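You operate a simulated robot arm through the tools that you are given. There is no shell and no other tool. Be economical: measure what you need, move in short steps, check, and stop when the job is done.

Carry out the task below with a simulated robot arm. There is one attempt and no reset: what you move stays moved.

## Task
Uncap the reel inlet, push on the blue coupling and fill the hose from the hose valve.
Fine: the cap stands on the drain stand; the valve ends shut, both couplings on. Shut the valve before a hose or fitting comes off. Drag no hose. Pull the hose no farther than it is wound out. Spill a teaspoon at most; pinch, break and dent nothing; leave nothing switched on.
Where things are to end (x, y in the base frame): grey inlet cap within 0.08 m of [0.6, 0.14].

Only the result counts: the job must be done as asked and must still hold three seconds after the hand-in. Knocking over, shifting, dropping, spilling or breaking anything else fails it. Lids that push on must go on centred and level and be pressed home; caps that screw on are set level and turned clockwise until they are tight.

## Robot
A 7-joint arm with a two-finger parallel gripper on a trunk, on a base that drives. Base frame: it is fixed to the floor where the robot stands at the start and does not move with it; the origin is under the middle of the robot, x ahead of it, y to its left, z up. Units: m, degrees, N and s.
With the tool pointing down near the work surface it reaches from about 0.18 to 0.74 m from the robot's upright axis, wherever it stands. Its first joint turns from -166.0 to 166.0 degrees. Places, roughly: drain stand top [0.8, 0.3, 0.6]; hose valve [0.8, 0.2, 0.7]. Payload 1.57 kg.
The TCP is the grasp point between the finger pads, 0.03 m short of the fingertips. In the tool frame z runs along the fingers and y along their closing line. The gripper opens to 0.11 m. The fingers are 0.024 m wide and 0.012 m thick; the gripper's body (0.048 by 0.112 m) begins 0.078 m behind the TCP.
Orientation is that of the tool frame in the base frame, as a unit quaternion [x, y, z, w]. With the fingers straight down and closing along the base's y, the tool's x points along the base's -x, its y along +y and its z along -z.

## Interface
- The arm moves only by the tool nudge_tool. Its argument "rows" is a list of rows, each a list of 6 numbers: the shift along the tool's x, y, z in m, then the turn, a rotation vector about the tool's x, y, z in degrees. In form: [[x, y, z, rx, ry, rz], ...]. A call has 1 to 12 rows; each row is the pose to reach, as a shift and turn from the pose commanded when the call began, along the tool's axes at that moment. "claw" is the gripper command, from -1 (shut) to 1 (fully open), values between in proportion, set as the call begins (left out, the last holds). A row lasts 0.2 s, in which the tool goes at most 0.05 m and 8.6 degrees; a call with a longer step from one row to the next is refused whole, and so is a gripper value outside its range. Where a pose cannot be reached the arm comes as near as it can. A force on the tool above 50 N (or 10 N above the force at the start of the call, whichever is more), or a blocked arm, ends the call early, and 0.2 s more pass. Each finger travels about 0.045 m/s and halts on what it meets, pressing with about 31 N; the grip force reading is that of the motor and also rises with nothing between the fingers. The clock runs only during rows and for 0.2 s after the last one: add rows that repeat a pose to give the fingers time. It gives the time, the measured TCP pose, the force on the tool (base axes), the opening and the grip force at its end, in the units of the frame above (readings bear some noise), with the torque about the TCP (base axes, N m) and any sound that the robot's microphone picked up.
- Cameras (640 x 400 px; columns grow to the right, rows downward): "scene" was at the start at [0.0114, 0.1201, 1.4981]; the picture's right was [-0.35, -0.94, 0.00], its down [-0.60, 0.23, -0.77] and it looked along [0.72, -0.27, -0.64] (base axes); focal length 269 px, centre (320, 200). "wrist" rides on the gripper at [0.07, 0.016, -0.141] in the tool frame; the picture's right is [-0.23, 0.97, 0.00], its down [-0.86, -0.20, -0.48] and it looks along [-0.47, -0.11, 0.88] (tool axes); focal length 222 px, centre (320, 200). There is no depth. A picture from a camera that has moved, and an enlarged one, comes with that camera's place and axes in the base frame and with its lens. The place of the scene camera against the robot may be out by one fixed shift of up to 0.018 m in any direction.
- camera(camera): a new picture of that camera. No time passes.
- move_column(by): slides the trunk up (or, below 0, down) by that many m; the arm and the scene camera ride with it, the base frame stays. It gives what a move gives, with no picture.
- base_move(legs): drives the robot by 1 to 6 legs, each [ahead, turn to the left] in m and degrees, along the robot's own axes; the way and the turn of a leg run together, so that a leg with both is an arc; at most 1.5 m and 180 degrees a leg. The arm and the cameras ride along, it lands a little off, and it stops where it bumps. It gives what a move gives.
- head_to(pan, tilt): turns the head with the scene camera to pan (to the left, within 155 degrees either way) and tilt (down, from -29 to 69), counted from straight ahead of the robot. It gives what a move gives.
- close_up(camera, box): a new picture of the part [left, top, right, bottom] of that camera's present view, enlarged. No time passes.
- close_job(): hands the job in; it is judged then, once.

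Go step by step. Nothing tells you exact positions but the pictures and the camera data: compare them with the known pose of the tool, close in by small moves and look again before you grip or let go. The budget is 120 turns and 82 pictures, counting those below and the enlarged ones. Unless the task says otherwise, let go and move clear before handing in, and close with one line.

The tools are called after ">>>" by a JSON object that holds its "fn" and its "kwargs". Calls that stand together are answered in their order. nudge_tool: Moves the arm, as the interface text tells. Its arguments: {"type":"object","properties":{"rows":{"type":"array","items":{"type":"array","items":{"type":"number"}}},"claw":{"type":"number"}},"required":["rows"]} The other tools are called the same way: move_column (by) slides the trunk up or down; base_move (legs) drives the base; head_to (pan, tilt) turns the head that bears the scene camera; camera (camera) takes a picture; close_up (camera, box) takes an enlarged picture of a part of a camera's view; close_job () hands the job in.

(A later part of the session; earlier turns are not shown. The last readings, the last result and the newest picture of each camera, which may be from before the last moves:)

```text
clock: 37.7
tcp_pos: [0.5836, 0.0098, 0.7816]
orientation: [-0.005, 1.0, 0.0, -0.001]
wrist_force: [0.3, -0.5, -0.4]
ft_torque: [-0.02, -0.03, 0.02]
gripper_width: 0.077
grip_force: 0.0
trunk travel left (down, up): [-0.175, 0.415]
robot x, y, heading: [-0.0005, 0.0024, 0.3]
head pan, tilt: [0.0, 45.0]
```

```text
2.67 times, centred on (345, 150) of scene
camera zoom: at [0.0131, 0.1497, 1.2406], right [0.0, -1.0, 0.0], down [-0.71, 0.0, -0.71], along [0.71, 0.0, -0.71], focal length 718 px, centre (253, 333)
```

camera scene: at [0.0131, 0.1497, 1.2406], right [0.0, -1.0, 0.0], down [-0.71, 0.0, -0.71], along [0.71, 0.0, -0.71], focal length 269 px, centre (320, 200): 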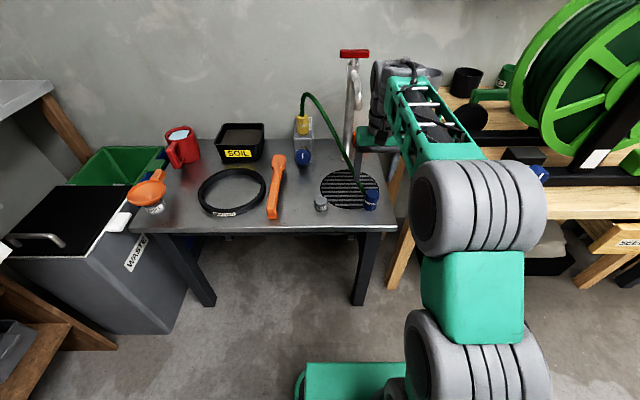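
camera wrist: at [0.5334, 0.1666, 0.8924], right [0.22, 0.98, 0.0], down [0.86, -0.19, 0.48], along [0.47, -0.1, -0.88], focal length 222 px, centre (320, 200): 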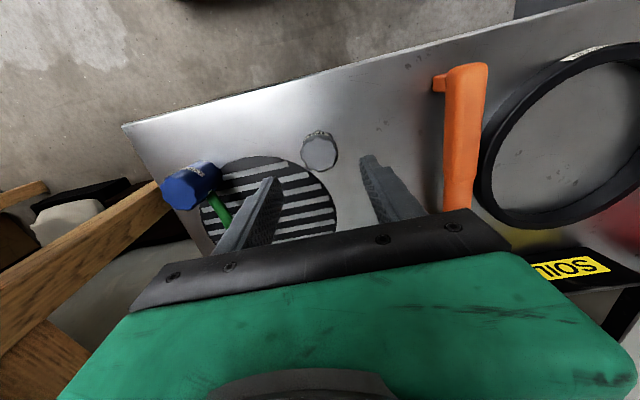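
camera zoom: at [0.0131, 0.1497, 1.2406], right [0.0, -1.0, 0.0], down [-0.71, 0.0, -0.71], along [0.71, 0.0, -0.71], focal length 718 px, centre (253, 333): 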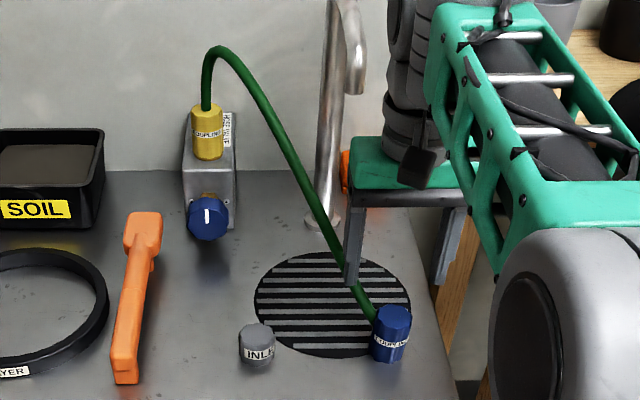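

The hose arches up from the yellow coupling and enters the blue coupling at about 45° (+x, +y). I'll turn the hand -45° so the fingers straddle the hose, and hover above the coupling top at (0.611, -0.007, 0.667).

>>> {"fn": "nudge_tool", "kwargs": {"rows": [[-0.005, -0.003, 0, 0, 0, -8], [-0.01, -0.007, 0, 0, 0, -16], [-0.016, -0.011, 0, 0, 0, -24], [-0.022, -0.014, 0, 0, 0, -32], [-0.0275, -0.017, 0.01, 0, 0, -40], [-0.0275, -0.017, 0.03, 0, 0, -45], [-0.0275, -0.017, 0.04, 0, 0, -45]], "claw": 0.4}}

>>> {"fn": "close_up", "kwargs": {"camera": "wrist", "box": [200, 100, 440, 250]}}

```text
clock: 39.3
tcp_pos: [0.6128, -0.0065, 0.7412]
orientation: [-0.387, 0.922, 0.0, 0.0]
wrist_force: [0.0, 1.2, 0.3]
ft_torque: [-0.01, 0.0, 0.0]
gripper_width: 0.0769
grip_force: 0.0
trunk travel left (down, up): [-0.175, 0.415]
robot x, y, heading: [0.0009, -0.0009, -0.1]
head pan, tilt: [0.0, 45.0]
```

```text
2.67 times, centred on (320, 175) of wrist
camera zoom: at [0.5518, -0.0451, 0.8825], right [-0.54, 0.84, 0.0], down [0.74, 0.47, 0.48], along [0.4, 0.26, -0.88], focal length 592 px, centre (320, 267)
```

zoom: 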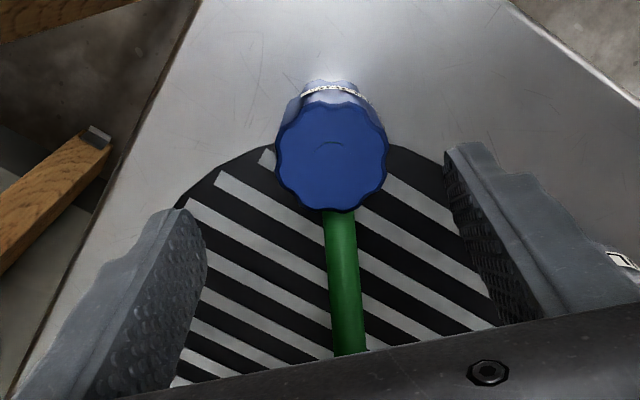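

Fingers straddle the coupling with the hose passing between them. I'll descend to TCP z ≈ 0.667 and check.

>>> {"fn": "nudge_tool", "kwargs": {"rows": [[0.0028, 0.0025, 0.025, 0, 0, 0], [0.0028, 0.0025, 0.05, 0, 0, 0], [0.0028, 0.0025, 0.065, 0, 0, 0], [0.0028, 0.0025, 0.072, 0, 0, 0], [0.0028, 0.0025, 0.072, 0, 0, 0]]}}

>>> {"fn": "close_up", "kwargs": {"camera": "wrist", "box": [200, 100, 440, 250]}}

```text
clock: 40.5
tcp_pos: [0.606, -0.0086, 0.6704]
orientation: [-0.387, 0.922, -0.001, 0.0]
wrist_force: [0.7, -0.3, 0.1]
ft_torque: [0.0, -0.01, -0.01]
gripper_width: 0.0769
grip_force: 0.1
trunk travel left (down, up): [-0.175, 0.415]
robot x, y, heading: [-0.001, 0.0037, 0.0]
head pan, tilt: [0.0, 45.0]
```

```text
2.67 times, centred on (320, 175) of wrist
camera zoom: at [0.5472, -0.0462, 0.8113], right [-0.54, 0.84, 0.0], down [0.74, 0.47, 0.48], along [0.4, 0.26, -0.88], focal length 592 px, centre (320, 267)
```

zoom: 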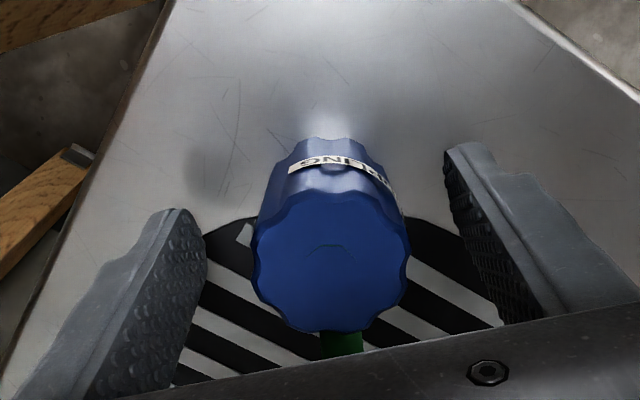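

Well centred. I'll make a tiny correction and close on the coupling.

>>> {"fn": "nudge_tool", "kwargs": {"rows": [[-0.002, 0.002, 0.002, 0, 0, 0], [-0.002, 0.002, 0.002, 0, 0, 0], [-0.002, 0.002, 0.002, 0, 0, 0], [-0.002, 0.002, 0.002, 0, 0, 0], [-0.002, 0.002, 0.002, 0, 0, 0], [-0.002, 0.002, 0.002, 0, 0, 0]], "claw": -1}}

>>> {"fn": "nudge_tool", "kwargs": {"rows": [[0, 0, -0.01, 0, 0, 0], [0, 0, -0.03, 0, 0, 0], [0, 0, -0.05, 0, 0, 0]]}}

>>> {"fn": "close_up", "kwargs": {"camera": "scene", "box": [265, 75, 425, 225]}}

>>> {"fn": "close_up", "kwargs": {"camera": "wrist", "box": [200, 100, 440, 250]}}

```text
clock: 41.9
tcp_pos: [0.6073, -0.0049, 0.6701]
orientation: [-0.387, 0.922, 0.001, 0.0]
wrist_force: [0.4, -1.1, -0.5]
ft_torque: [0.0, -0.01, 0.01]
gripper_width: 0.0401
grip_force: 30.9
trunk travel left (down, up): [-0.175, 0.415]
robot x, y, heading: [-0.0011, -0.0018, 0.1]
head pan, tilt: [0.0, 45.0]
```

```text
clock: 42.7
tcp_pos: [0.6069, -0.0035, 0.7195]
orientation: [-0.387, 0.922, 0.0, 0.001]
wrist_force: [0.4, 0.0, -1.4]
ft_torque: [-0.04, 0.0, 0.01]
gripper_width: 0.0399
grip_force: 29.8
trunk travel left (down, up): [-0.175, 0.415]
robot x, y, heading: [-0.002, 0.0025, -0.1]
head pan, tilt: [0.0, 45.0]
```

```text
2.67 times, centred on (345, 150) of scene
camera zoom: at [0.0133, 0.1497, 1.2406], right [0.0, -1.0, 0.0], down [-0.71, 0.0, -0.71], along [0.71, 0.0, -0.71], focal length 718 px, centre (253, 333)
```

zoom: 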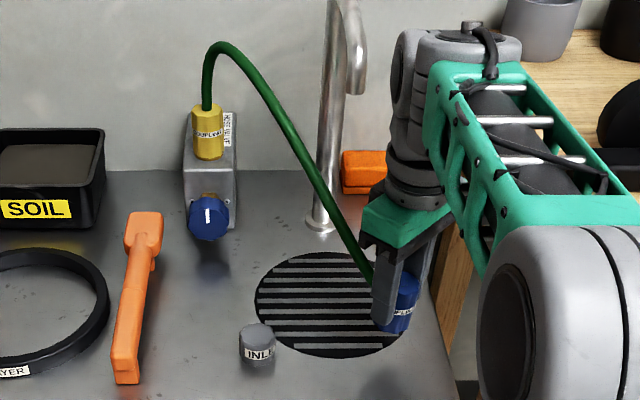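

```text
2.67 times, centred on (320, 175) of wrist
camera zoom: at [0.5465, -0.0422, 0.8608], right [-0.54, 0.84, 0.0], down [0.74, 0.47, 0.48], along [0.4, 0.26, -0.88], focal length 592 px, centre (320, 267)
```

zoom: 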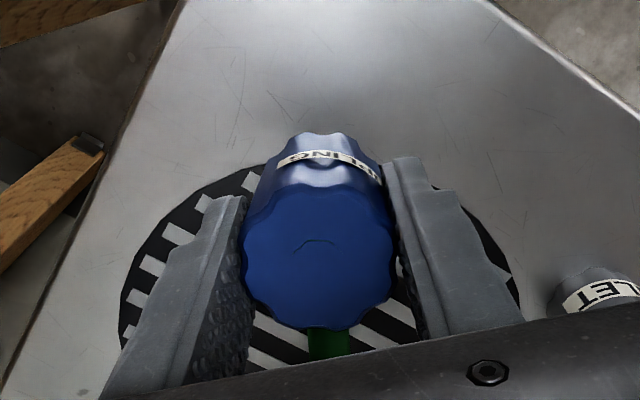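

The coupling is in hand and the hose follows freely. I'll raise the trunk to bring it above bench height, watching the force.

>>> {"fn": "move_column", "kwargs": {"by": 0.27}}

>>> {"fn": "camera", "kwargs": {"camera": "scene"}}

```text
clock: 45.4
tcp_pos: [0.6075, -0.0051, 0.9899]
orientation: [-0.386, 0.922, 0.0, 0.0]
wrist_force: [-0.8, 0.2, -1.0]
ft_torque: [-0.02, -0.01, -0.01]
gripper_width: 0.0405
grip_force: 30.9
trunk travel left (down, up): [-0.445, 0.145]
robot x, y, heading: [-0.0003, 0.0005, -0.1]
head pan, tilt: [0.0, 45.0]
```

```text
43 pictures are left
camera scene: at [0.0133, 0.1497, 1.5105], right [0.0, -1.0, 0.0], down [-0.71, 0.0, -0.71], along [0.71, 0.0, -0.71], focal length 269 px, centre (320, 200)
```

scene: 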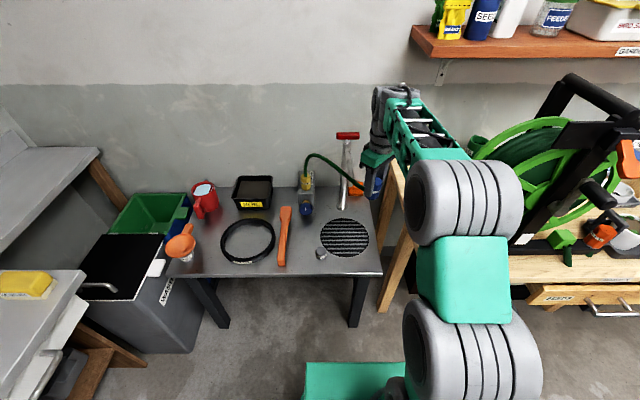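

The hose flexes easily with no load. I'll move toward the inlet in stages.

>>> {"fn": "nudge_tool", "kwargs": {"rows": [[0.03, -0.005, 0, 0, 0, 0], [0.06, -0.01, 0, 0, 0, 0], [0.09, -0.015, 0, 0, 0, 0], [0.12, -0.019, 0, 0, 0, 0], [0.15, -0.023, 0, 0, 0, 0], [0.17, -0.026, 0, 0, 0, 0], [0.17, -0.026, 0, 0, 0, 0]]}}

>>> {"fn": "camera", "kwargs": {"camera": "wrist"}}

>>> {"fn": "camera", "kwargs": {"camera": "scene"}}

```text
clock: 47.0
tcp_pos: [0.503, -0.14, 0.99]
orientation: [-0.387, 0.922, 0.0, 0.0]
wrist_force: [-0.1, 0.0, -0.9]
ft_torque: [-0.04, -0.01, 0.0]
gripper_width: 0.0403
grip_force: 30.2
trunk travel left (down, up): [-0.445, 0.145]
robot x, y, heading: [-0.0042, -0.0016, -0.1]
head pan, tilt: [0.0, 45.0]
```

```text
42 pictures are left
camera wrist: at [0.4427, -0.1792, 1.1301], right [-0.54, 0.84, 0.0], down [0.74, 0.47, 0.48], along [0.4, 0.26, -0.88], focal length 222 px, centre (320, 200)
```

wrist: 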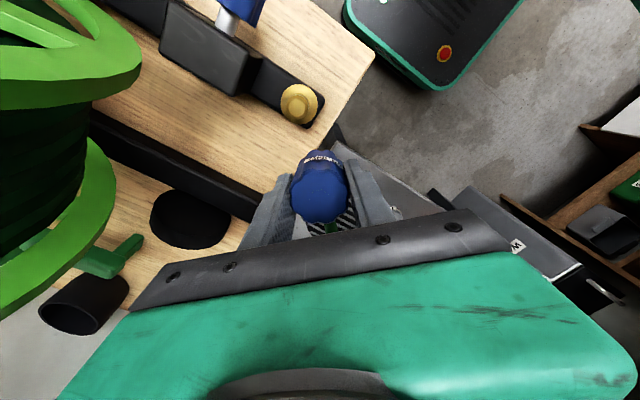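

```text
41 pictures are left
camera scene: at [0.0131, 0.1496, 1.5106], right [0.0, -1.0, 0.0], down [-0.71, 0.0, -0.71], along [0.71, 0.0, -0.71], focal length 269 px, centre (320, 200)
```

scene: 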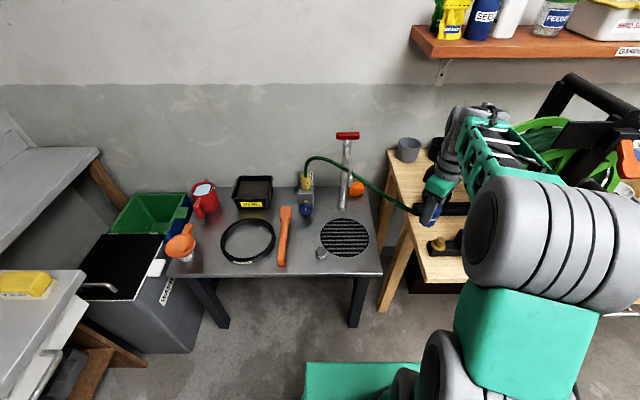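

The hose still has slack. I'll zoom on the brass inlet for alignment.

>>> {"fn": "close_up", "kwargs": {"camera": "wrist", "box": [240, 60, 400, 240]}}

>>> {"fn": "close_up", "kwargs": {"camera": "scene", "box": [290, 140, 490, 265]}}

```text
2.22 times, centred on (320, 150) of wrist
camera zoom: at [0.4427, -0.1792, 1.1301], right [-0.54, 0.84, 0.0], down [0.74, 0.47, 0.48], along [0.4, 0.26, -0.88], focal length 494 px, centre (320, 311)
```

zoom: 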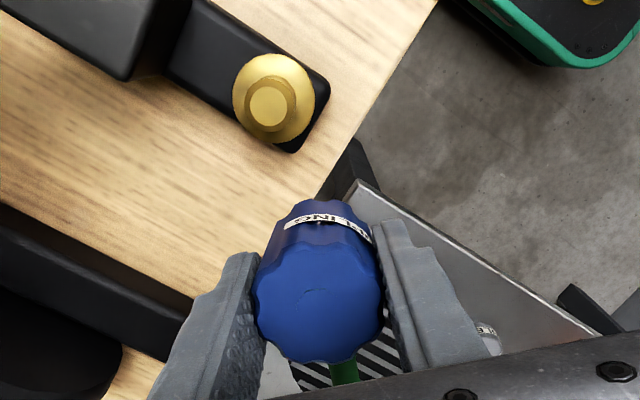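

```text
3.20 times, centred on (390, 202) of scene
camera zoom: at [0.0131, 0.1496, 1.5106], right [0.0, -1.0, 0.0], down [-0.71, 0.0, -0.71], along [0.71, 0.0, -0.71], focal length 862 px, centre (96, 192)
```

zoom: 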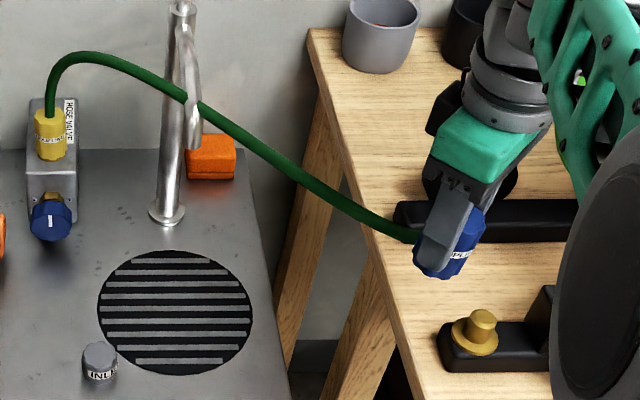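

Hose nearly straight but still slack; brass stub top is about (0.473, -0.185, 0.905). I'll move over it and check alignment in both cameras.

>>> {"fn": "nudge_tool", "kwargs": {"rows": [[0.018, -0.004, 0, 0, 0, 0], [0.036, -0.008, 0, 0, 0, 0], [0.0528, -0.012, 0, 0, 0, 0], [0.0528, -0.012, 0, 0, 0, 0], [0.0528, -0.012, 0, 0, 0, 0]]}}

>>> {"fn": "close_up", "kwargs": {"camera": "wrist", "box": [240, 100, 400, 240]}}

>>> {"fn": "close_up", "kwargs": {"camera": "scene", "box": [290, 140, 490, 265]}}

```text
clock: 48.2
tcp_pos: [0.4775, -0.1884, 0.9892]
orientation: [-0.387, 0.922, 0.0, 0.0]
wrist_force: [-0.7, -0.2, -0.8]
ft_torque: [-0.01, -0.01, 0.01]
gripper_width: 0.0402
grip_force: 31.0
trunk travel left (down, up): [-0.445, 0.145]
robot x, y, heading: [-0.0015, -0.0001, -0.1]
head pan, tilt: [0.0, 45.0]
```

```text
2.86 times, centred on (320, 170) of wrist
camera zoom: at [0.4166, -0.2269, 1.1304], right [-0.54, 0.84, 0.0], down [0.74, 0.47, 0.48], along [0.4, 0.26, -0.88], focal length 635 px, centre (320, 286)
```

zoom: 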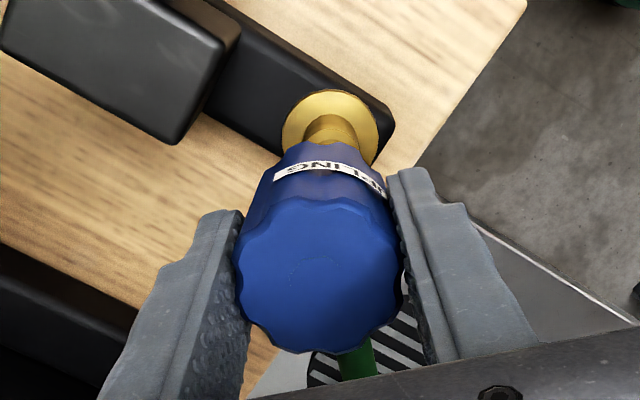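

```text
3.20 times, centred on (390, 202) of scene
camera zoom: at [0.0132, 0.1497, 1.5106], right [0.0, -1.0, 0.0], down [-0.71, 0.0, -0.71], along [0.71, 0.0, -0.71], focal length 862 px, centre (96, 192)
```

zoom: 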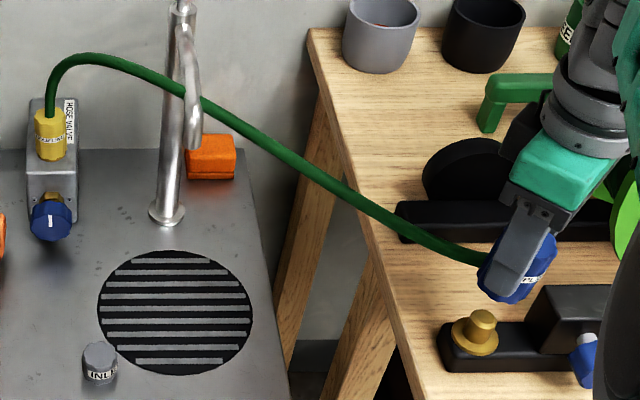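

By triangulation the stub sits about 5 mm to the tool's +y and 2 mm +x of the coupling axis. I'll correct, lower a bit and look.

>>> {"fn": "nudge_tool", "kwargs": {"rows": [[0.002, 0.005, 0, 0, 0, 0], [0.002, 0.005, 0.01, 0, 0, 0], [0.002, 0.005, 0.02, 0, 0, 0], [0.002, 0.005, 0.02, 0, 0, 0]]}}

>>> {"fn": "close_up", "kwargs": {"camera": "wrist", "box": [240, 100, 400, 240]}}

>>> {"fn": "close_up", "kwargs": {"camera": "scene", "box": [390, 180, 490, 270]}}

```text
clock: 49.2
tcp_pos: [0.4717, -0.187, 0.9702]
orientation: [-0.387, 0.922, 0.0, -0.001]
wrist_force: [-0.1, -0.7, -0.7]
ft_torque: [0.02, -0.01, -0.01]
gripper_width: 0.0402
grip_force: 31.2
trunk travel left (down, up): [-0.445, 0.145]
robot x, y, heading: [-0.0017, -0.0046, -0.0]
head pan, tilt: [0.0, 45.0]
```

```text
2.86 times, centred on (320, 170) of wrist
camera zoom: at [0.4122, -0.2263, 1.1101], right [-0.54, 0.84, 0.0], down [0.74, 0.47, 0.48], along [0.4, 0.26, -0.88], focal length 635 px, centre (320, 286)
```

zoom: 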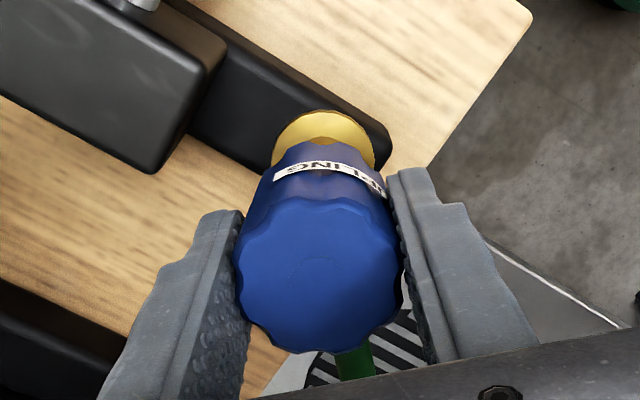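

```text
4.44 times, centred on (440, 225) of scene
camera zoom: at [0.0132, 0.1496, 1.5106], right [0.0, -1.0, 0.0], down [-0.71, 0.0, -0.71], along [0.71, 0.0, -0.71], focal length 1196 px, centre (-213, 89)
```

zoom: 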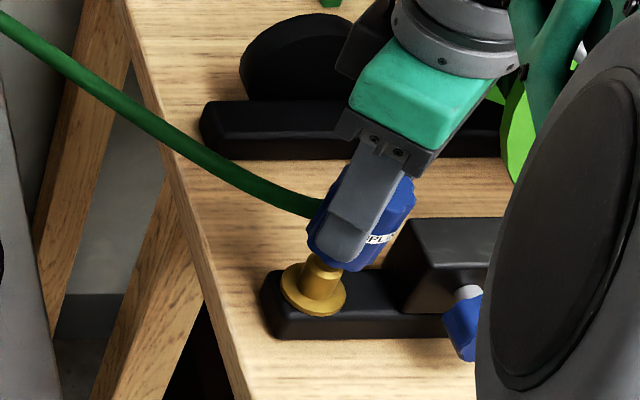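

Alignment looks good in both views. I'll lower slowly until contact.

>>> {"fn": "nudge_tool", "kwargs": {"rows": [[0, 0.0005, 0.004, 0, 0, 0], [0, 0.0005, 0.008, 0, 0, 0], [0, 0.0005, 0.012, 0, 0, 0], [0, 0.0005, 0.016, 0, 0, 0], [0, 0.0005, 0.016, 0, 0, 0]]}}

>>> {"fn": "close_up", "kwargs": {"camera": "scene", "box": [390, 180, 490, 270]}}

```text
clock: 50.4
tcp_pos: [0.4738, -0.1868, 0.955]
orientation: [-0.387, 0.922, 0.0, 0.0]
wrist_force: [1.5, 0.5, -0.2]
ft_torque: [0.02, -0.02, 0.02]
gripper_width: 0.0403
grip_force: 30.9
trunk travel left (down, up): [-0.445, 0.145]
robot x, y, heading: [0.0012, -0.0028, -0.0]
head pan, tilt: [0.0, 45.0]
```

```text
4.44 times, centred on (440, 225) of scene
camera zoom: at [0.0132, 0.1496, 1.5106], right [0.0, -1.0, 0.0], down [-0.71, 0.0, -0.71], along [0.71, 0.0, -0.71], focal length 1196 px, centre (-213, 89)
```

zoom: 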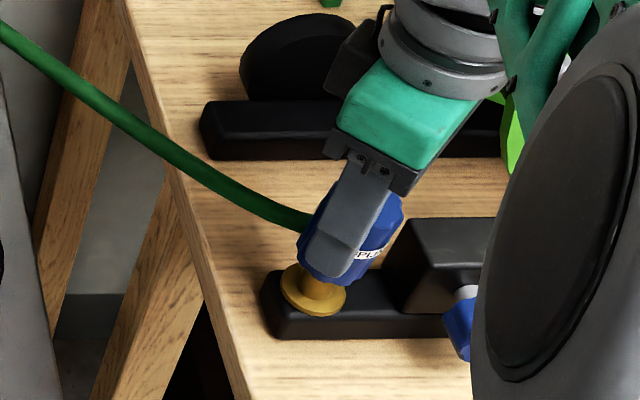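

Still aligned and no contact yet. Continuing down.

>>> {"fn": "nudge_tool", "kwargs": {"rows": [[0, 0, 0.003, 0, 0, 0], [0, 0, 0.006, 0, 0, 0], [0, 0, 0.009, 0, 0, 0], [0, 0, 0.012, 0, 0, 0]]}}

>>> {"fn": "close_up", "kwargs": {"camera": "scene", "box": [390, 180, 490, 270]}}

```text
clock: 51.4
tcp_pos: [0.4725, -0.1881, 0.943]
orientation: [-0.388, 0.922, -0.001, 0.0]
wrist_force: [1.1, -0.2, 4.0]
ft_torque: [0.05, -0.11, -0.02]
gripper_width: 0.0402
grip_force: 31.1
trunk travel left (down, up): [-0.445, 0.145]
robot x, y, heading: [0.0013, 0.0003, 0.1]
head pan, tilt: [0.0, 45.0]
```

```text
4.44 times, centred on (440, 225) of scene
camera zoom: at [0.0131, 0.1498, 1.5107], right [0.0, -1.0, 0.0], down [-0.71, 0.0, -0.71], along [0.71, 0.0, -0.71], focal length 1196 px, centre (-213, 89)
```

zoom: 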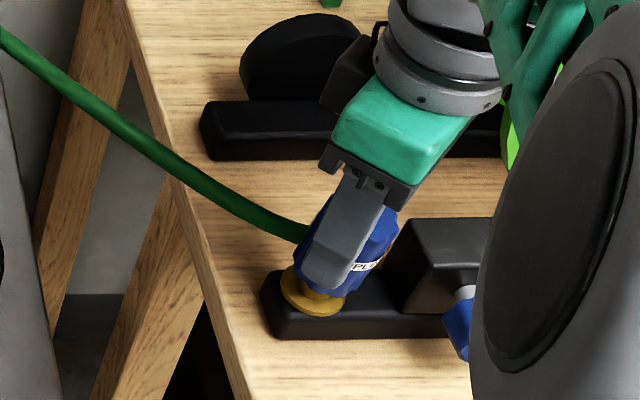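

First light contact (4 N), still centred. I'll press on further in small steps.

>>> {"fn": "nudge_tool", "kwargs": {"rows": [[0, 0, 0.003, 0, 0, 0], [0, 0, 0.006, 0, 0, 0], [0, 0, 0.009, 0, 0, 0], [0, 0, 0.012, 0, 0, 0]]}}

>>> {"fn": "close_up", "kwargs": {"camera": "wrist", "box": [240, 100, 400, 240]}}

```text
clock: 52.4
tcp_pos: [0.4749, -0.1864, 0.9301]
orientation: [-0.388, 0.922, 0.001, 0.0]
wrist_force: [3.0, 4.3, 1.5]
ft_torque: [0.14, -0.14, 0.01]
gripper_width: 0.04
grip_force: 31.4
trunk travel left (down, up): [-0.445, 0.145]
robot x, y, heading: [0.0011, 0.0001, -0.0]
head pan, tilt: [0.0, 45.0]
```

```text
2.86 times, centred on (320, 170) of wrist
camera zoom: at [0.413, -0.2255, 1.0713], right [-0.54, 0.84, 0.0], down [0.74, 0.47, 0.48], along [0.4, 0.26, -0.88], focal length 635 px, centre (320, 286)
```

zoom: 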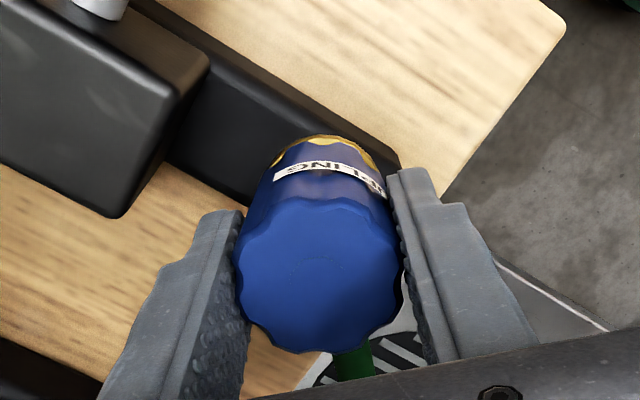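

The coupling has slid over the stub and is nearly at the flange. I'll press home.

>>> {"fn": "nudge_tool", "kwargs": {"rows": [[-0.001, 0, 0.003, 0, 0, 0], [-0.001, 0, 0.006, 0, 0, 0], [-0.001, 0, 0.009, 0, 0, 0], [-0.001, 0, 0.012, 0, 0, 0], [-0.001, 0, 0.015, 0, 0, 0], [-0.001, 0, 0.018, 0, 0, 0]]}}

>>> {"fn": "close_up", "kwargs": {"camera": "wrist", "box": [240, 100, 400, 240]}}

```text
clock: 53.8
tcp_pos: [0.4735, -0.1865, 0.9142]
orientation: [-0.387, 0.922, -0.002, 0.002]
wrist_force: [3.2, 1.8, 27.6]
ft_torque: [0.34, 0.24, 0.05]
gripper_width: 0.0405
grip_force: 31.1
trunk travel left (down, up): [-0.445, 0.145]
robot x, y, heading: [-0.0015, -0.0018, -0.1]
head pan, tilt: [0.0, 45.0]
heard: snap
```

```text
2.86 times, centred on (320, 170) of wrist
camera zoom: at [0.4124, -0.2243, 1.0549], right [-0.54, 0.84, 0.0], down [0.74, 0.47, 0.48], along [0.41, 0.25, -0.88], focal length 635 px, centre (320, 286)
```

zoom: 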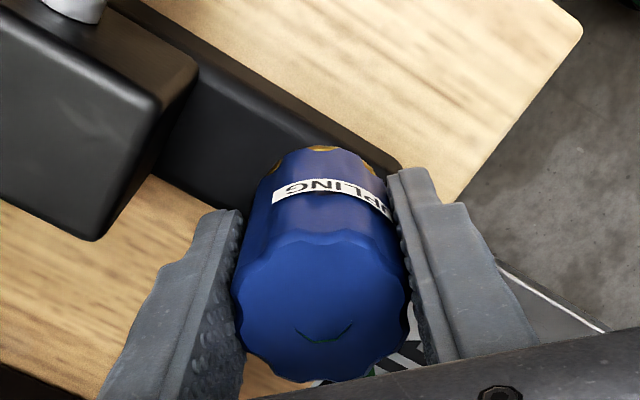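

A snap: the coupling latched. I'll give a slight extra press to be sure, ease off, then release and rise.

>>> {"fn": "nudge_tool", "kwargs": {"rows": [[0, 0, 0.003, 0, 0, 0], [0, 0, 0.003, 0, 0, 0], [0, 0, -0.006, 0, 0, 0], [0, 0, -0.006, 0, 0, 0]]}}

>>> {"fn": "nudge_tool", "kwargs": {"rows": [[0, 0, 0, 0, 0, 0], [0, 0, 0, 0, 0, 0], [0, 0, 0, 0, 0, 0], [0, 0, 0, 0, 0, 0], [0, 0, -0.015, 0, 0, 0], [0, 0, -0.045, 0, 0, 0], [0, 0, -0.09, 0, 0, 0]], "claw": 0.3}}

>>> {"fn": "camera", "kwargs": {"camera": "scene"}}

>>> {"fn": "camera", "kwargs": {"camera": "wrist"}}

```text
clock: 54.8
tcp_pos: [0.4721, -0.1865, 0.9161]
orientation: [-0.387, 0.922, 0.002, -0.003]
wrist_force: [1.0, -0.6, -1.1]
ft_torque: [-0.03, -0.08, 0.0]
gripper_width: 0.0403
grip_force: 30.6
trunk travel left (down, up): [-0.445, 0.145]
robot x, y, heading: [-0.0019, -0.0031, -0.3]
head pan, tilt: [0.0, 45.0]
heard: snap
```

```text
clock: 56.4
tcp_pos: [0.4724, -0.1871, 1.0082]
orientation: [-0.386, 0.922, 0.002, 0.0]
wrist_force: [0.2, 0.0, 0.7]
ft_torque: [0.02, -0.03, 0.0]
gripper_width: 0.0714
grip_force: 0.0
trunk travel left (down, up): [-0.445, 0.145]
robot x, y, heading: [-0.0032, -0.0015, 0.0]
head pan, tilt: [0.0, 45.0]
```

```text
30 pictures are left
camera scene: at [0.0131, 0.1498, 1.5105], right [0.0, -1.0, 0.0], down [-0.71, 0.0, -0.71], along [0.71, 0.0, -0.71], focal length 269 px, centre (320, 200)
```

scene: 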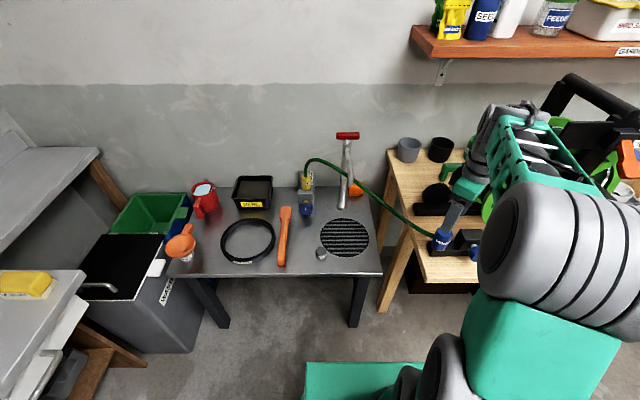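

```text
29 pictures are left
camera wrist: at [0.4117, -0.2251, 1.149], right [-0.54, 0.84, 0.0], down [0.74, 0.47, 0.48], along [0.4, 0.26, -0.88], focal length 222 px, centre (320, 200)
```

wrist: 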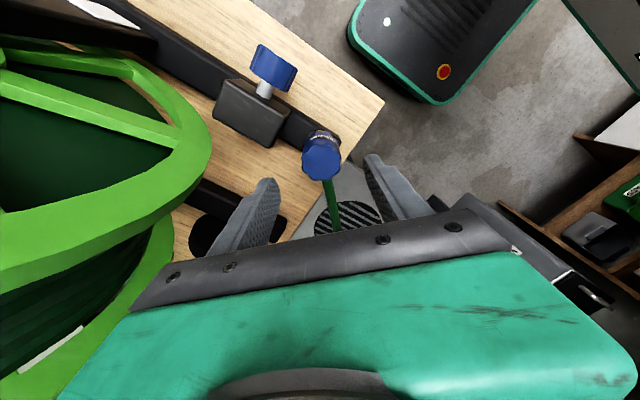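

The coupling sits upright, but a second snap came during the press/ease, so I'll make sure by pressing its top with closed fingers.

>>> {"fn": "nudge_tool", "kwargs": {"rows": [[-0.003, 0, 0, 0, 0, 0], [-0.003, 0, 0, 0, 0, 0], [-0.003, 0, 0, 0, 0, 0], [-0.003, 0, 0.02, 0, 0, 0], [-0.003, 0, 0.04, 0, 0, 0], [-0.003, 0, 0.05, 0, 0, 0]], "claw": -1}}

>>> {"fn": "nudge_tool", "kwargs": {"rows": [[0, 0, 0.003, 0, 0, 0], [0, 0, 0.006, 0, 0, 0], [0, 0, 0.009, 0, 0, 0], [0, 0, 0.012, 0, 0, 0]]}}

>>> {"fn": "close_up", "kwargs": {"camera": "wrist", "box": [240, 100, 400, 240]}}

```text
clock: 57.8
tcp_pos: [0.4749, -0.1842, 0.9648]
orientation: [-0.387, 0.922, -0.004, 0.005]
wrist_force: [-2.4, 0.1, 36.5]
ft_torque: [-0.03, 0.14, -0.17]
gripper_width: 0.0
grip_force: 21.5
trunk travel left (down, up): [-0.445, 0.145]
robot x, y, heading: [0.0002, -0.0031, -0.1]
head pan, tilt: [0.0, 45.0]
heard: snap
```

```text
clock: 58.2
tcp_pos: [0.4754, -0.1853, 0.9651]
orientation: [-0.385, 0.923, -0.006, 0.007]
wrist_force: [-8.0, 2.2, 17.2]
ft_torque: [0.0, 0.35, -0.07]
gripper_width: 0.0
grip_force: 21.4
trunk travel left (down, up): [-0.445, 0.145]
robot x, y, heading: [-0.0008, -0.0005, -0.1]
head pan, tilt: [0.0, 45.0]
stopped in row 1: the force on the tool passed its limit at 54 N (the readings are from after the stop); the commanded pose is now the measured one
```

```text
2.86 times, centred on (320, 170) of wrist
camera zoom: at [0.413, -0.223, 1.1049], right [-0.53, 0.85, -0.02], down [0.73, 0.47, 0.49], along [0.42, 0.25, -0.87], focal length 635 px, centre (320, 286)
```

zoom: 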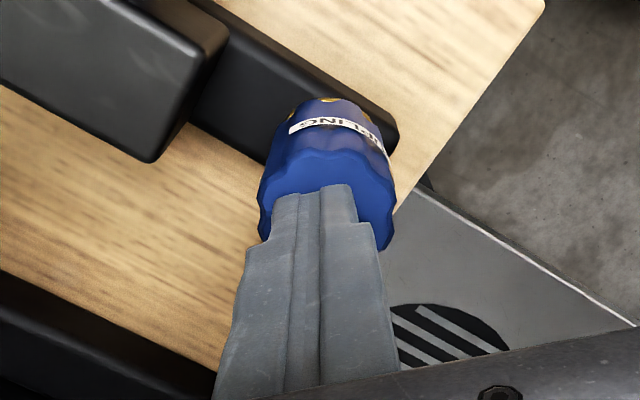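

That press seated it (snap, then a hard stop at 54 N). I'll rise straight off without touching it again and look.

>>> {"fn": "nudge_tool", "kwargs": {"rows": [[0, 0, -0.01, 0, 0, 0], [0, 0, -0.04, 0, 0, 0], [0, 0, -0.08, 0, 0, 0], [0, 0, -0.11, 0, 0, 0]]}}

>>> {"fn": "close_up", "kwargs": {"camera": "wrist", "box": [220, 60, 420, 240]}}

>>> {"fn": "close_up", "kwargs": {"camera": "scene", "box": [290, 140, 490, 280]}}

```text
clock: 59.2
tcp_pos: [0.4743, -0.1886, 1.0709]
orientation: [-0.386, 0.922, -0.004, 0.004]
wrist_force: [0.1, 0.7, 0.6]
ft_torque: [0.01, 0.03, 0.0]
gripper_width: 0.0002
grip_force: 21.2
trunk travel left (down, up): [-0.445, 0.145]
robot x, y, heading: [0.0028, -0.0005, 0.1]
head pan, tilt: [0.0, 45.0]
```

```text
2.22 times, centred on (320, 150) of wrist
camera zoom: at [0.412, -0.225, 1.2117], right [-0.53, 0.84, -0.01], down [0.74, 0.47, 0.48], along [0.42, 0.25, -0.87], focal length 494 px, centre (320, 311)
```

zoom: 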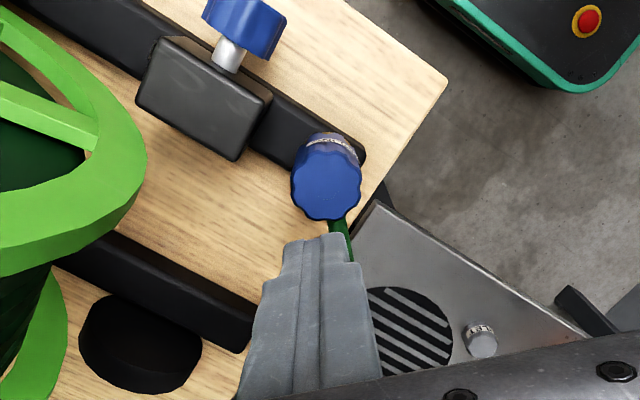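

```text
2.86 times, centred on (390, 210) of scene
camera zoom: at [0.013, 0.1498, 1.5105], right [0.0, -1.0, 0.0], down [-0.71, 0.0, -0.71], along [0.71, 0.0, -0.71], focal length 769 px, centre (120, 171)
```

zoom: 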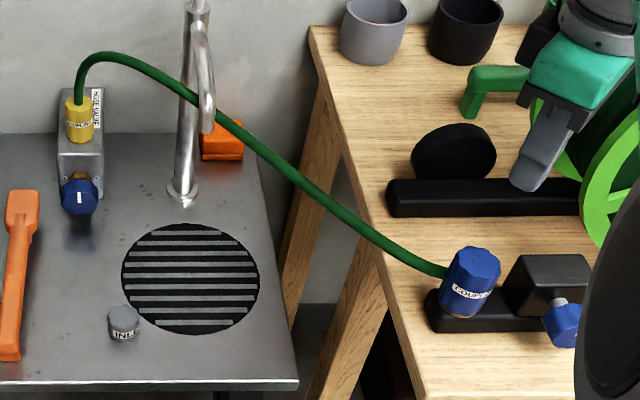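

The coupling is seated at the flange with the hose slack. Now for the valve knob at about (0.814, 0.212, 0.663), facing the robot: I'll move over the stand at height, rotating the hand back to neutral.

>>> {"fn": "nudge_tool", "kwargs": {"rows": [[-0.036, 0.019, -0.02, 0, 0, 4.5], [-0.072, 0.038, -0.03, 0, 0, 9], [-0.108, 0.056, -0.03, 0, 0, 13.5], [-0.144, 0.075, -0.03, 0, 0, 18], [-0.18, 0.094, -0.03, 0, 0, 22.5], [-0.217, 0.113, -0.03, 0, 0, 27], [-0.253, 0.132, -0.03, 0, 0, 31.5], [-0.289, 0.15, -0.03, 0, 0, 36], [-0.325, 0.169, -0.03, 0, 0, 40.5], [-0.361, 0.188, -0.03, 0, 0, 45]]}}

>>> {"fn": "camera", "kwargs": {"camera": "wrist"}}

>>> {"fn": "head_to", "kwargs": {"pan": -35, "tilt": 35}}

>>> {"fn": "camera", "kwargs": {"camera": "scene"}}

```text
clock: 61.4
tcp_pos: [0.5923, 0.2035, 1.1053]
orientation: [-0.004, 1.0, -0.003, 0.007]
wrist_force: [-1.0, 0.9, 0.6]
ft_torque: [0.01, 0.01, 0.01]
gripper_width: 0.0003
grip_force: 21.5
out of reach, approached as far as the arm can: row 9
trunk travel left (down, up): [-0.445, 0.145]
robot x, y, heading: [-0.0011, 0.0016, 0.0]
head pan, tilt: [0.0, 45.0]
```

```text
25 pictures are left
camera wrist: at [0.5206, 0.2203, 1.2454], right [0.22, 0.98, 0.0], down [0.85, -0.19, 0.49], along [0.48, -0.11, -0.87], focal length 222 px, centre (320, 200)
```

wrist: 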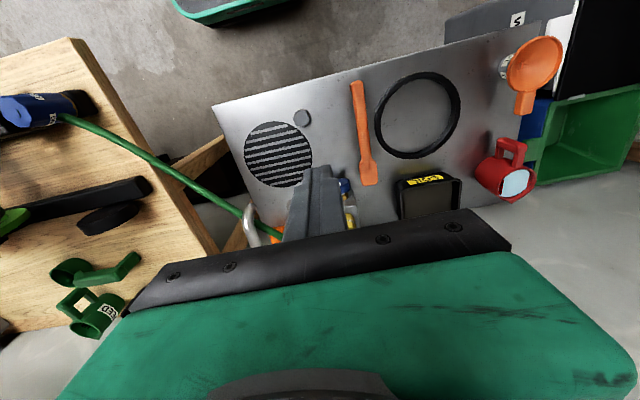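

```text
clock: 62.4
tcp_pos: [0.5924, 0.2017, 1.1053]
orientation: [-0.005, 1.0, -0.003, 0.006]
wrist_force: [0.9, 0.0, 0.1]
ft_torque: [-0.04, 0.02, -0.01]
gripper_width: 0.0
grip_force: 21.2
trunk travel left (down, up): [-0.445, 0.145]
robot x, y, heading: [-0.0004, -0.0007, -0.0]
head pan, tilt: [-35.0, 35.0]
```

```text
24 pictures are left
camera scene: at [0.004, 0.0994, 1.5254], right [-0.57, -0.82, 0.0], down [-0.47, 0.33, -0.82], along [0.67, -0.47, -0.57], focal length 269 px, centre (320, 200)
```

scene: 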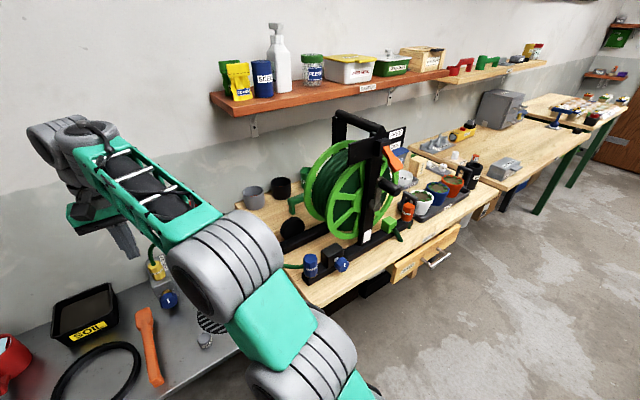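

>>> {"fn": "close_up", "kwargs": {"camera": "scene", "box": [270, 100, 430, 290]}}

```text
2.11 times, centred on (350, 195) of scene
camera zoom: at [0.004, 0.0994, 1.5254], right [-0.57, -0.82, 0.0], down [-0.47, 0.33, -0.82], along [0.67, -0.47, -0.57], focal length 567 px, centre (257, 210)
```

zoom: 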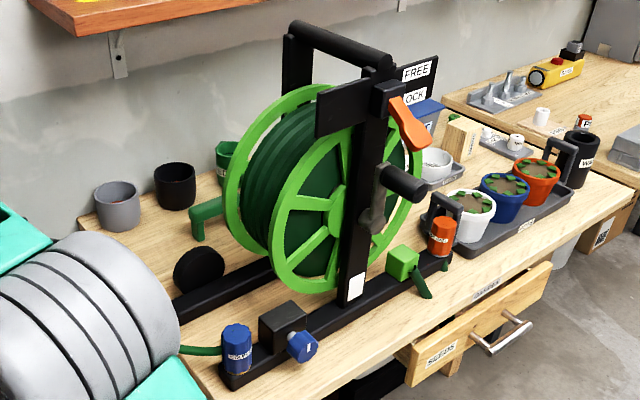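

The reel's own knob and its hose end look closed; I'll leave those alone. I'll lower the trunk by 0.30 m to approach the valve.

>>> {"fn": "move_column", "kwargs": {"by": -0.3}}

>>> {"fn": "head_to", "kwargs": {"pan": 5, "tilt": 38}}

>>> {"fn": "nudge_tool", "kwargs": {"rows": [[0.01, 0, 0, 0, -8, 0], [0.02, 0, 0, 0, -16, 0], [0.03, 0, 0, 0, -24, 0], [0.03, 0, 0, 0, -32, 0], [0.03, 0, 0, 0, -40, 0], [0.03, 0, 0, 0, -45, 0]], "claw": 0.3}}

>>> {"fn": "camera", "kwargs": {"camera": "scene"}}

>>> {"fn": "camera", "kwargs": {"camera": "wrist"}}

```text
clock: 65.4
tcp_pos: [0.5935, 0.2015, 0.8053]
orientation: [-0.004, 1.0, -0.003, 0.005]
wrist_force: [-0.6, -0.5, -0.6]
ft_torque: [0.03, -0.04, 0.02]
gripper_width: 0.0
grip_force: 21.3
trunk travel left (down, up): [-0.145, 0.445]
robot x, y, heading: [-0.002, -0.003, 0.1]
head pan, tilt: [-35.0, 35.0]
```

```text
clock: 66.5
tcp_pos: [0.5923, 0.2027, 0.805]
orientation: [-0.004, 1.0, -0.004, 0.006]
wrist_force: [0.0, -0.3, 0.4]
ft_torque: [0.03, -0.02, 0.0]
gripper_width: 0.0
grip_force: 21.6
trunk travel left (down, up): [-0.145, 0.445]
robot x, y, heading: [0.0009, -0.0024, -0.1]
head pan, tilt: [5.0, 38.0]
```

```text
clock: 67.9
tcp_pos: [0.6353, 0.2596, 0.9336]
orientation: [-0.005, 0.932, -0.004, 0.362]
wrist_force: [0.5, 0.3, -0.5]
ft_torque: [-0.04, -0.01, 0.01]
gripper_width: 0.0715
grip_force: 0.1
out of reach, approached as far as the arm can: row 1, 2, 3, 4, 5, 6
trunk travel left (down, up): [-0.145, 0.445]
robot x, y, heading: [0.0002, 0.0053, -0.1]
head pan, tilt: [5.0, 38.0]
```

```text
22 pictures are left
camera scene: at [0.0188, 0.1578, 1.2206], right [0.09, -1.0, 0.0], down [-0.61, -0.05, -0.79], along [0.78, 0.07, -0.62], focal length 269 px, centre (320, 200)
```

scene: 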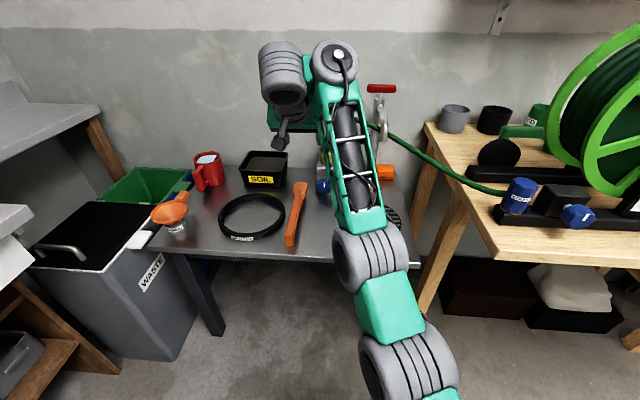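

```text
21 pictures are left
camera wrist: at [0.4893, 0.275, 0.9892], right [0.16, 0.98, 0.14], down [0.31, -0.19, 0.93], along [0.94, -0.11, -0.33], focal length 222 px, centre (320, 200)
```

wrist: 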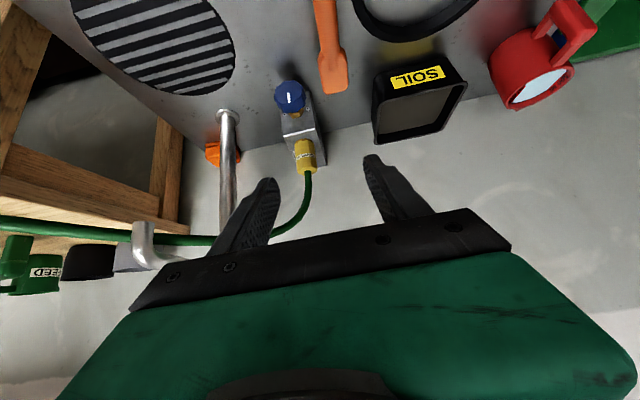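

The arm couldn't hold the low, tilted pose and rose instead; lowering the trunk further will give the wrist more room. I'll drop the trunk another 0.14 m, and then test a forward move.

>>> {"fn": "move_column", "kwargs": {"by": -0.14}}

>>> {"fn": "nudge_tool", "kwargs": {"rows": [[-0.01, -0.01, 0.0, 0, 0, 0], [-0.02, -0.02, 0.0, 0, 0, 0]]}}

```text
clock: 69.6
tcp_pos: [0.6362, 0.2583, 0.7942]
orientation: [-0.005, 0.932, -0.002, 0.364]
wrist_force: [-0.6, -0.1, -0.2]
ft_torque: [-0.01, -0.03, 0.02]
gripper_width: 0.0717
grip_force: 0.0
trunk travel left (down, up): [-0.005, 0.585]
robot x, y, heading: [-0.0004, 0.0016, -0.0]
head pan, tilt: [5.0, 38.0]
```

```text
clock: 70.2
tcp_pos: [0.6446, 0.2358, 0.8097]
orientation: [-0.005, 0.932, -0.002, 0.363]
wrist_force: [0.7, 0.1, 0.0]
ft_torque: [0.0, -0.01, -0.03]
gripper_width: 0.0719
grip_force: 0.1
out of reach, approached as far as the arm can: row 2
trunk travel left (down, up): [-0.005, 0.585]
robot x, y, heading: [-0.0027, -0.0031, -0.1]
head pan, tilt: [5.0, 38.0]
```

I'll test a forward-and-down move toward the valve to see what the arm permits.

>>> {"fn": "nudge_tool", "kwargs": {"rows": [[-0.005, -0.006, 0.02, 0, 0, 0], [-0.011, -0.012, 0.04, 0, 0, 0], [-0.0166, -0.02, 0.056, 0, 0, 0]]}}

>>> {"fn": "camera", "kwargs": {"camera": "scene"}}

```text
clock: 71.0
tcp_pos: [0.6555, 0.2304, 0.7893]
orientation: [-0.004, 0.931, -0.002, 0.365]
wrist_force: [-0.1, 0.3, -1.0]
ft_torque: [-0.03, 0.0, -0.01]
gripper_width: 0.0717
grip_force: 0.1
out of reach, approached as far as the arm can: row 1, 2, 3
trunk travel left (down, up): [-0.005, 0.585]
robot x, y, heading: [-0.0006, 0.0018, -0.1]
head pan, tilt: [5.0, 38.0]
```

```text
20 pictures are left
camera scene: at [0.0178, 0.1573, 1.0808], right [0.09, -1.0, 0.0], down [-0.61, -0.05, -0.79], along [0.79, 0.07, -0.62], focal length 269 px, centre (320, 200)
```

scene: 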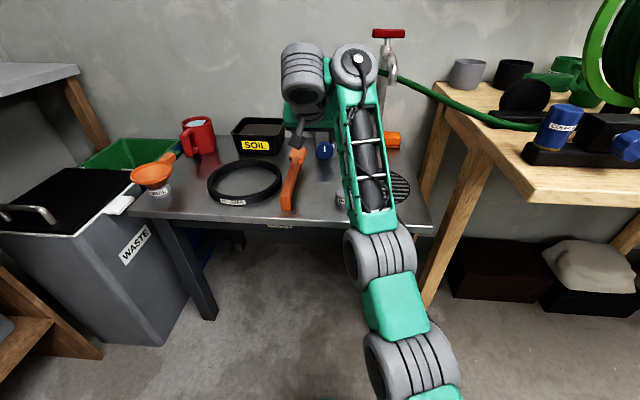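

The arm is fully stretched, so I need to drive closer. I'll retract the hand first, then drive 0.12 m ahead; the base front at x ≈ 0.27 leaves clearance to the stand and bench leg.

>>> {"fn": "nudge_tool", "kwargs": {"rows": [[0, 0, -0.03, 0, 0, 0], [0, 0, -0.06, 0, 0, 0], [0, 0, -0.08, 0, 0, 0]]}}

>>> {"fn": "base_move", "kwargs": {"legs": [[0.12, 0]]}}

>>> {"fn": "camera", "kwargs": {"camera": "wrist"}}

```text
clock: 71.8
tcp_pos: [0.6047, 0.2287, 0.8532]
orientation: [-0.005, 0.932, -0.003, 0.364]
wrist_force: [1.1, -0.3, -0.1]
ft_torque: [-0.01, -0.01, 0.0]
gripper_width: 0.0714
grip_force: 0.0
out of reach, approached as far as the arm can: row 1, 2, 3
trunk travel left (down, up): [-0.005, 0.585]
robot x, y, heading: [0.0003, 0.0014, -0.2]
head pan, tilt: [5.0, 38.0]
```

```text
clock: 73.0
tcp_pos: [0.7256, 0.2296, 0.8527]
orientation: [-0.005, 0.932, -0.002, 0.363]
wrist_force: [0.2, -0.1, -0.2]
ft_torque: [-0.01, -0.01, 0.01]
gripper_width: 0.0715
grip_force: 0.1
trunk travel left (down, up): [-0.005, 0.585]
robot x, y, heading: [0.1171, 0.0009, -0.1]
head pan, tilt: [5.0, 38.0]
```

```text
19 pictures are left
camera wrist: at [0.5783, 0.2452, 0.9085], right [0.16, 0.98, 0.15], down [0.31, -0.19, 0.93], along [0.94, -0.11, -0.33], focal length 222 px, centre (320, 200)
```

wrist: 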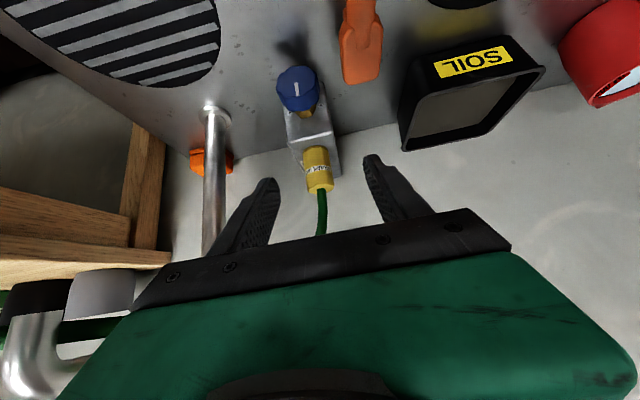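

Driven in. The knob face centre triangulates to (0.812, 0.210, 0.657), about 0.05 m across. I'll approach to a hover 9 cm short along the tool axis.

>>> {"fn": "nudge_tool", "kwargs": {"rows": [[0.02, -0.006, 0.02, 0, 0, 0], [0.04, -0.013, 0.045, 0, 0, 0], [0.0627, -0.02, 0.07, 0, 0, 0], [0.0627, -0.02, 0.09, 0, 0, 0], [0.0627, -0.02, 0.11, 0, 0, 0]], "claw": 0.6}}

>>> {"fn": "camera", "kwargs": {"camera": "wrist"}}

```text
clock: 74.2
tcp_pos: [0.7752, 0.2323, 0.7781]
orientation: [-0.004, 0.932, -0.003, 0.361]
wrist_force: [-0.3, -0.4, -0.4]
ft_torque: [-0.02, -0.02, -0.01]
gripper_width: 0.0878
grip_force: 0.1
out of reach, approached as far as the arm can: row 1, 2, 3, 4, 5
trunk travel left (down, up): [-0.005, 0.585]
robot x, y, heading: [0.1199, -0.0027, 0.2]
head pan, tilt: [5.0, 38.0]
```

```text
18 pictures are left
camera wrist: at [0.6278, 0.2492, 0.8361], right [0.16, 0.98, 0.14], down [0.31, -0.19, 0.93], along [0.94, -0.11, -0.33], focal length 222 px, centre (320, 200)
```

wrist: 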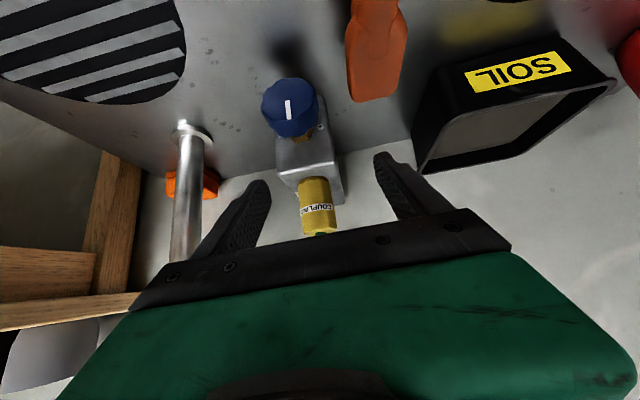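

The IK seems stuck in a poor posture. I'll raise the trunk a bit, return to tool-down closer in, then re-tilt from a comfortable posture.

>>> {"fn": "move_column", "kwargs": {"by": 0.16}}

>>> {"fn": "nudge_tool", "kwargs": {"rows": [[0.03, -0.01, -0.005, 0, 7, 0], [0.06, -0.02, -0.01, 0, 14, 0], [0.09, -0.03, -0.015, 0, 21, 0], [0.12, -0.04, -0.02, 0, 28, 0], [0.15, -0.05, -0.024, 0, 35, 0], [0.178, -0.06, -0.0276, 0, 42.5, 0], [0.178, -0.06, -0.0276, 0, 42.5, 0]]}}

>>> {"fn": "camera", "kwargs": {"camera": "scene"}}

```text
clock: 76.0
tcp_pos: [0.7757, 0.2334, 0.9394]
orientation: [-0.005, 0.932, -0.003, 0.362]
wrist_force: [0.7, 0.5, 0.9]
ft_torque: [0.02, 0.01, -0.01]
gripper_width: 0.088
grip_force: 0.0
trunk travel left (down, up): [-0.165, 0.425]
robot x, y, heading: [0.1232, -0.0027, 0.0]
head pan, tilt: [5.0, 38.0]
```

```text
clock: 77.6
tcp_pos: [0.624, 0.1691, 0.8422]
orientation: [-0.002, 1.0, -0.005, -0.001]
wrist_force: [-0.2, -0.2, -0.2]
ft_torque: [0.01, -0.03, -0.02]
gripper_width: 0.0881
grip_force: 0.1
out of reach, approached as far as the arm can: row 1, 2, 3, 4
trunk travel left (down, up): [-0.165, 0.425]
robot x, y, heading: [0.1183, -0.0044, -0.2]
head pan, tilt: [5.0, 38.0]
```

```text
17 pictures are left
camera scene: at [0.1369, 0.1572, 1.2408], right [0.09, -1.0, 0.0], down [-0.61, -0.05, -0.79], along [0.79, 0.07, -0.62], focal length 269 px, centre (320, 200)
```

scene: 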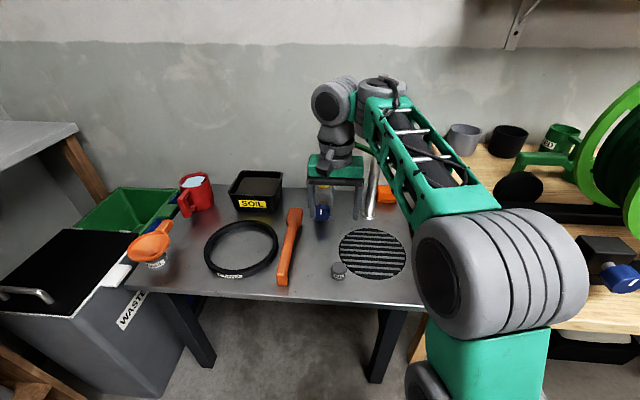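

Tool-down is reachable again. I'll try a smaller tilt (25°) while approaching a hover in front of and above the knob.

>>> {"fn": "nudge_tool", "kwargs": {"rows": [[-0.02, 0.008, 0.0, 0, -5, 0], [-0.05, 0.016, 0.01, 0, -10, 0], [-0.08, 0.025, 0.03, 0, -15, 0], [-0.11, 0.033, 0.05, 0, -20, 0], [-0.14, 0.04, 0.07, 0, -25, 0], [-0.146, 0.041, 0.082, 0, -25, 0]]}}

>>> {"fn": "camera", "kwargs": {"camera": "wrist"}}

```text
clock: 79.0
tcp_pos: [0.8007, 0.2261, 0.7854]
orientation: [-0.004, 0.976, -0.003, 0.216]
wrist_force: [-0.8, -0.5, 0.3]
ft_torque: [0.02, -0.02, 0.02]
gripper_width: 0.0879
grip_force: 0.1
out of reach, approached as far as the arm can: row 4, 5, 6
trunk travel left (down, up): [-0.165, 0.425]
robot x, y, heading: [0.1186, -0.0022, 0.0]
head pan, tilt: [5.0, 38.0]
```

```text
16 pictures are left
camera wrist: at [0.6781, 0.243, 0.8832], right [0.2, 0.98, 0.09], down [0.57, -0.19, 0.8], along [0.79, -0.11, -0.6], focal length 222 px, centre (320, 200)
```

wrist: 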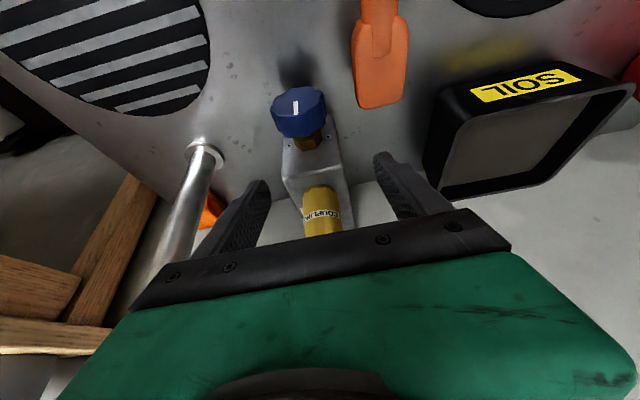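

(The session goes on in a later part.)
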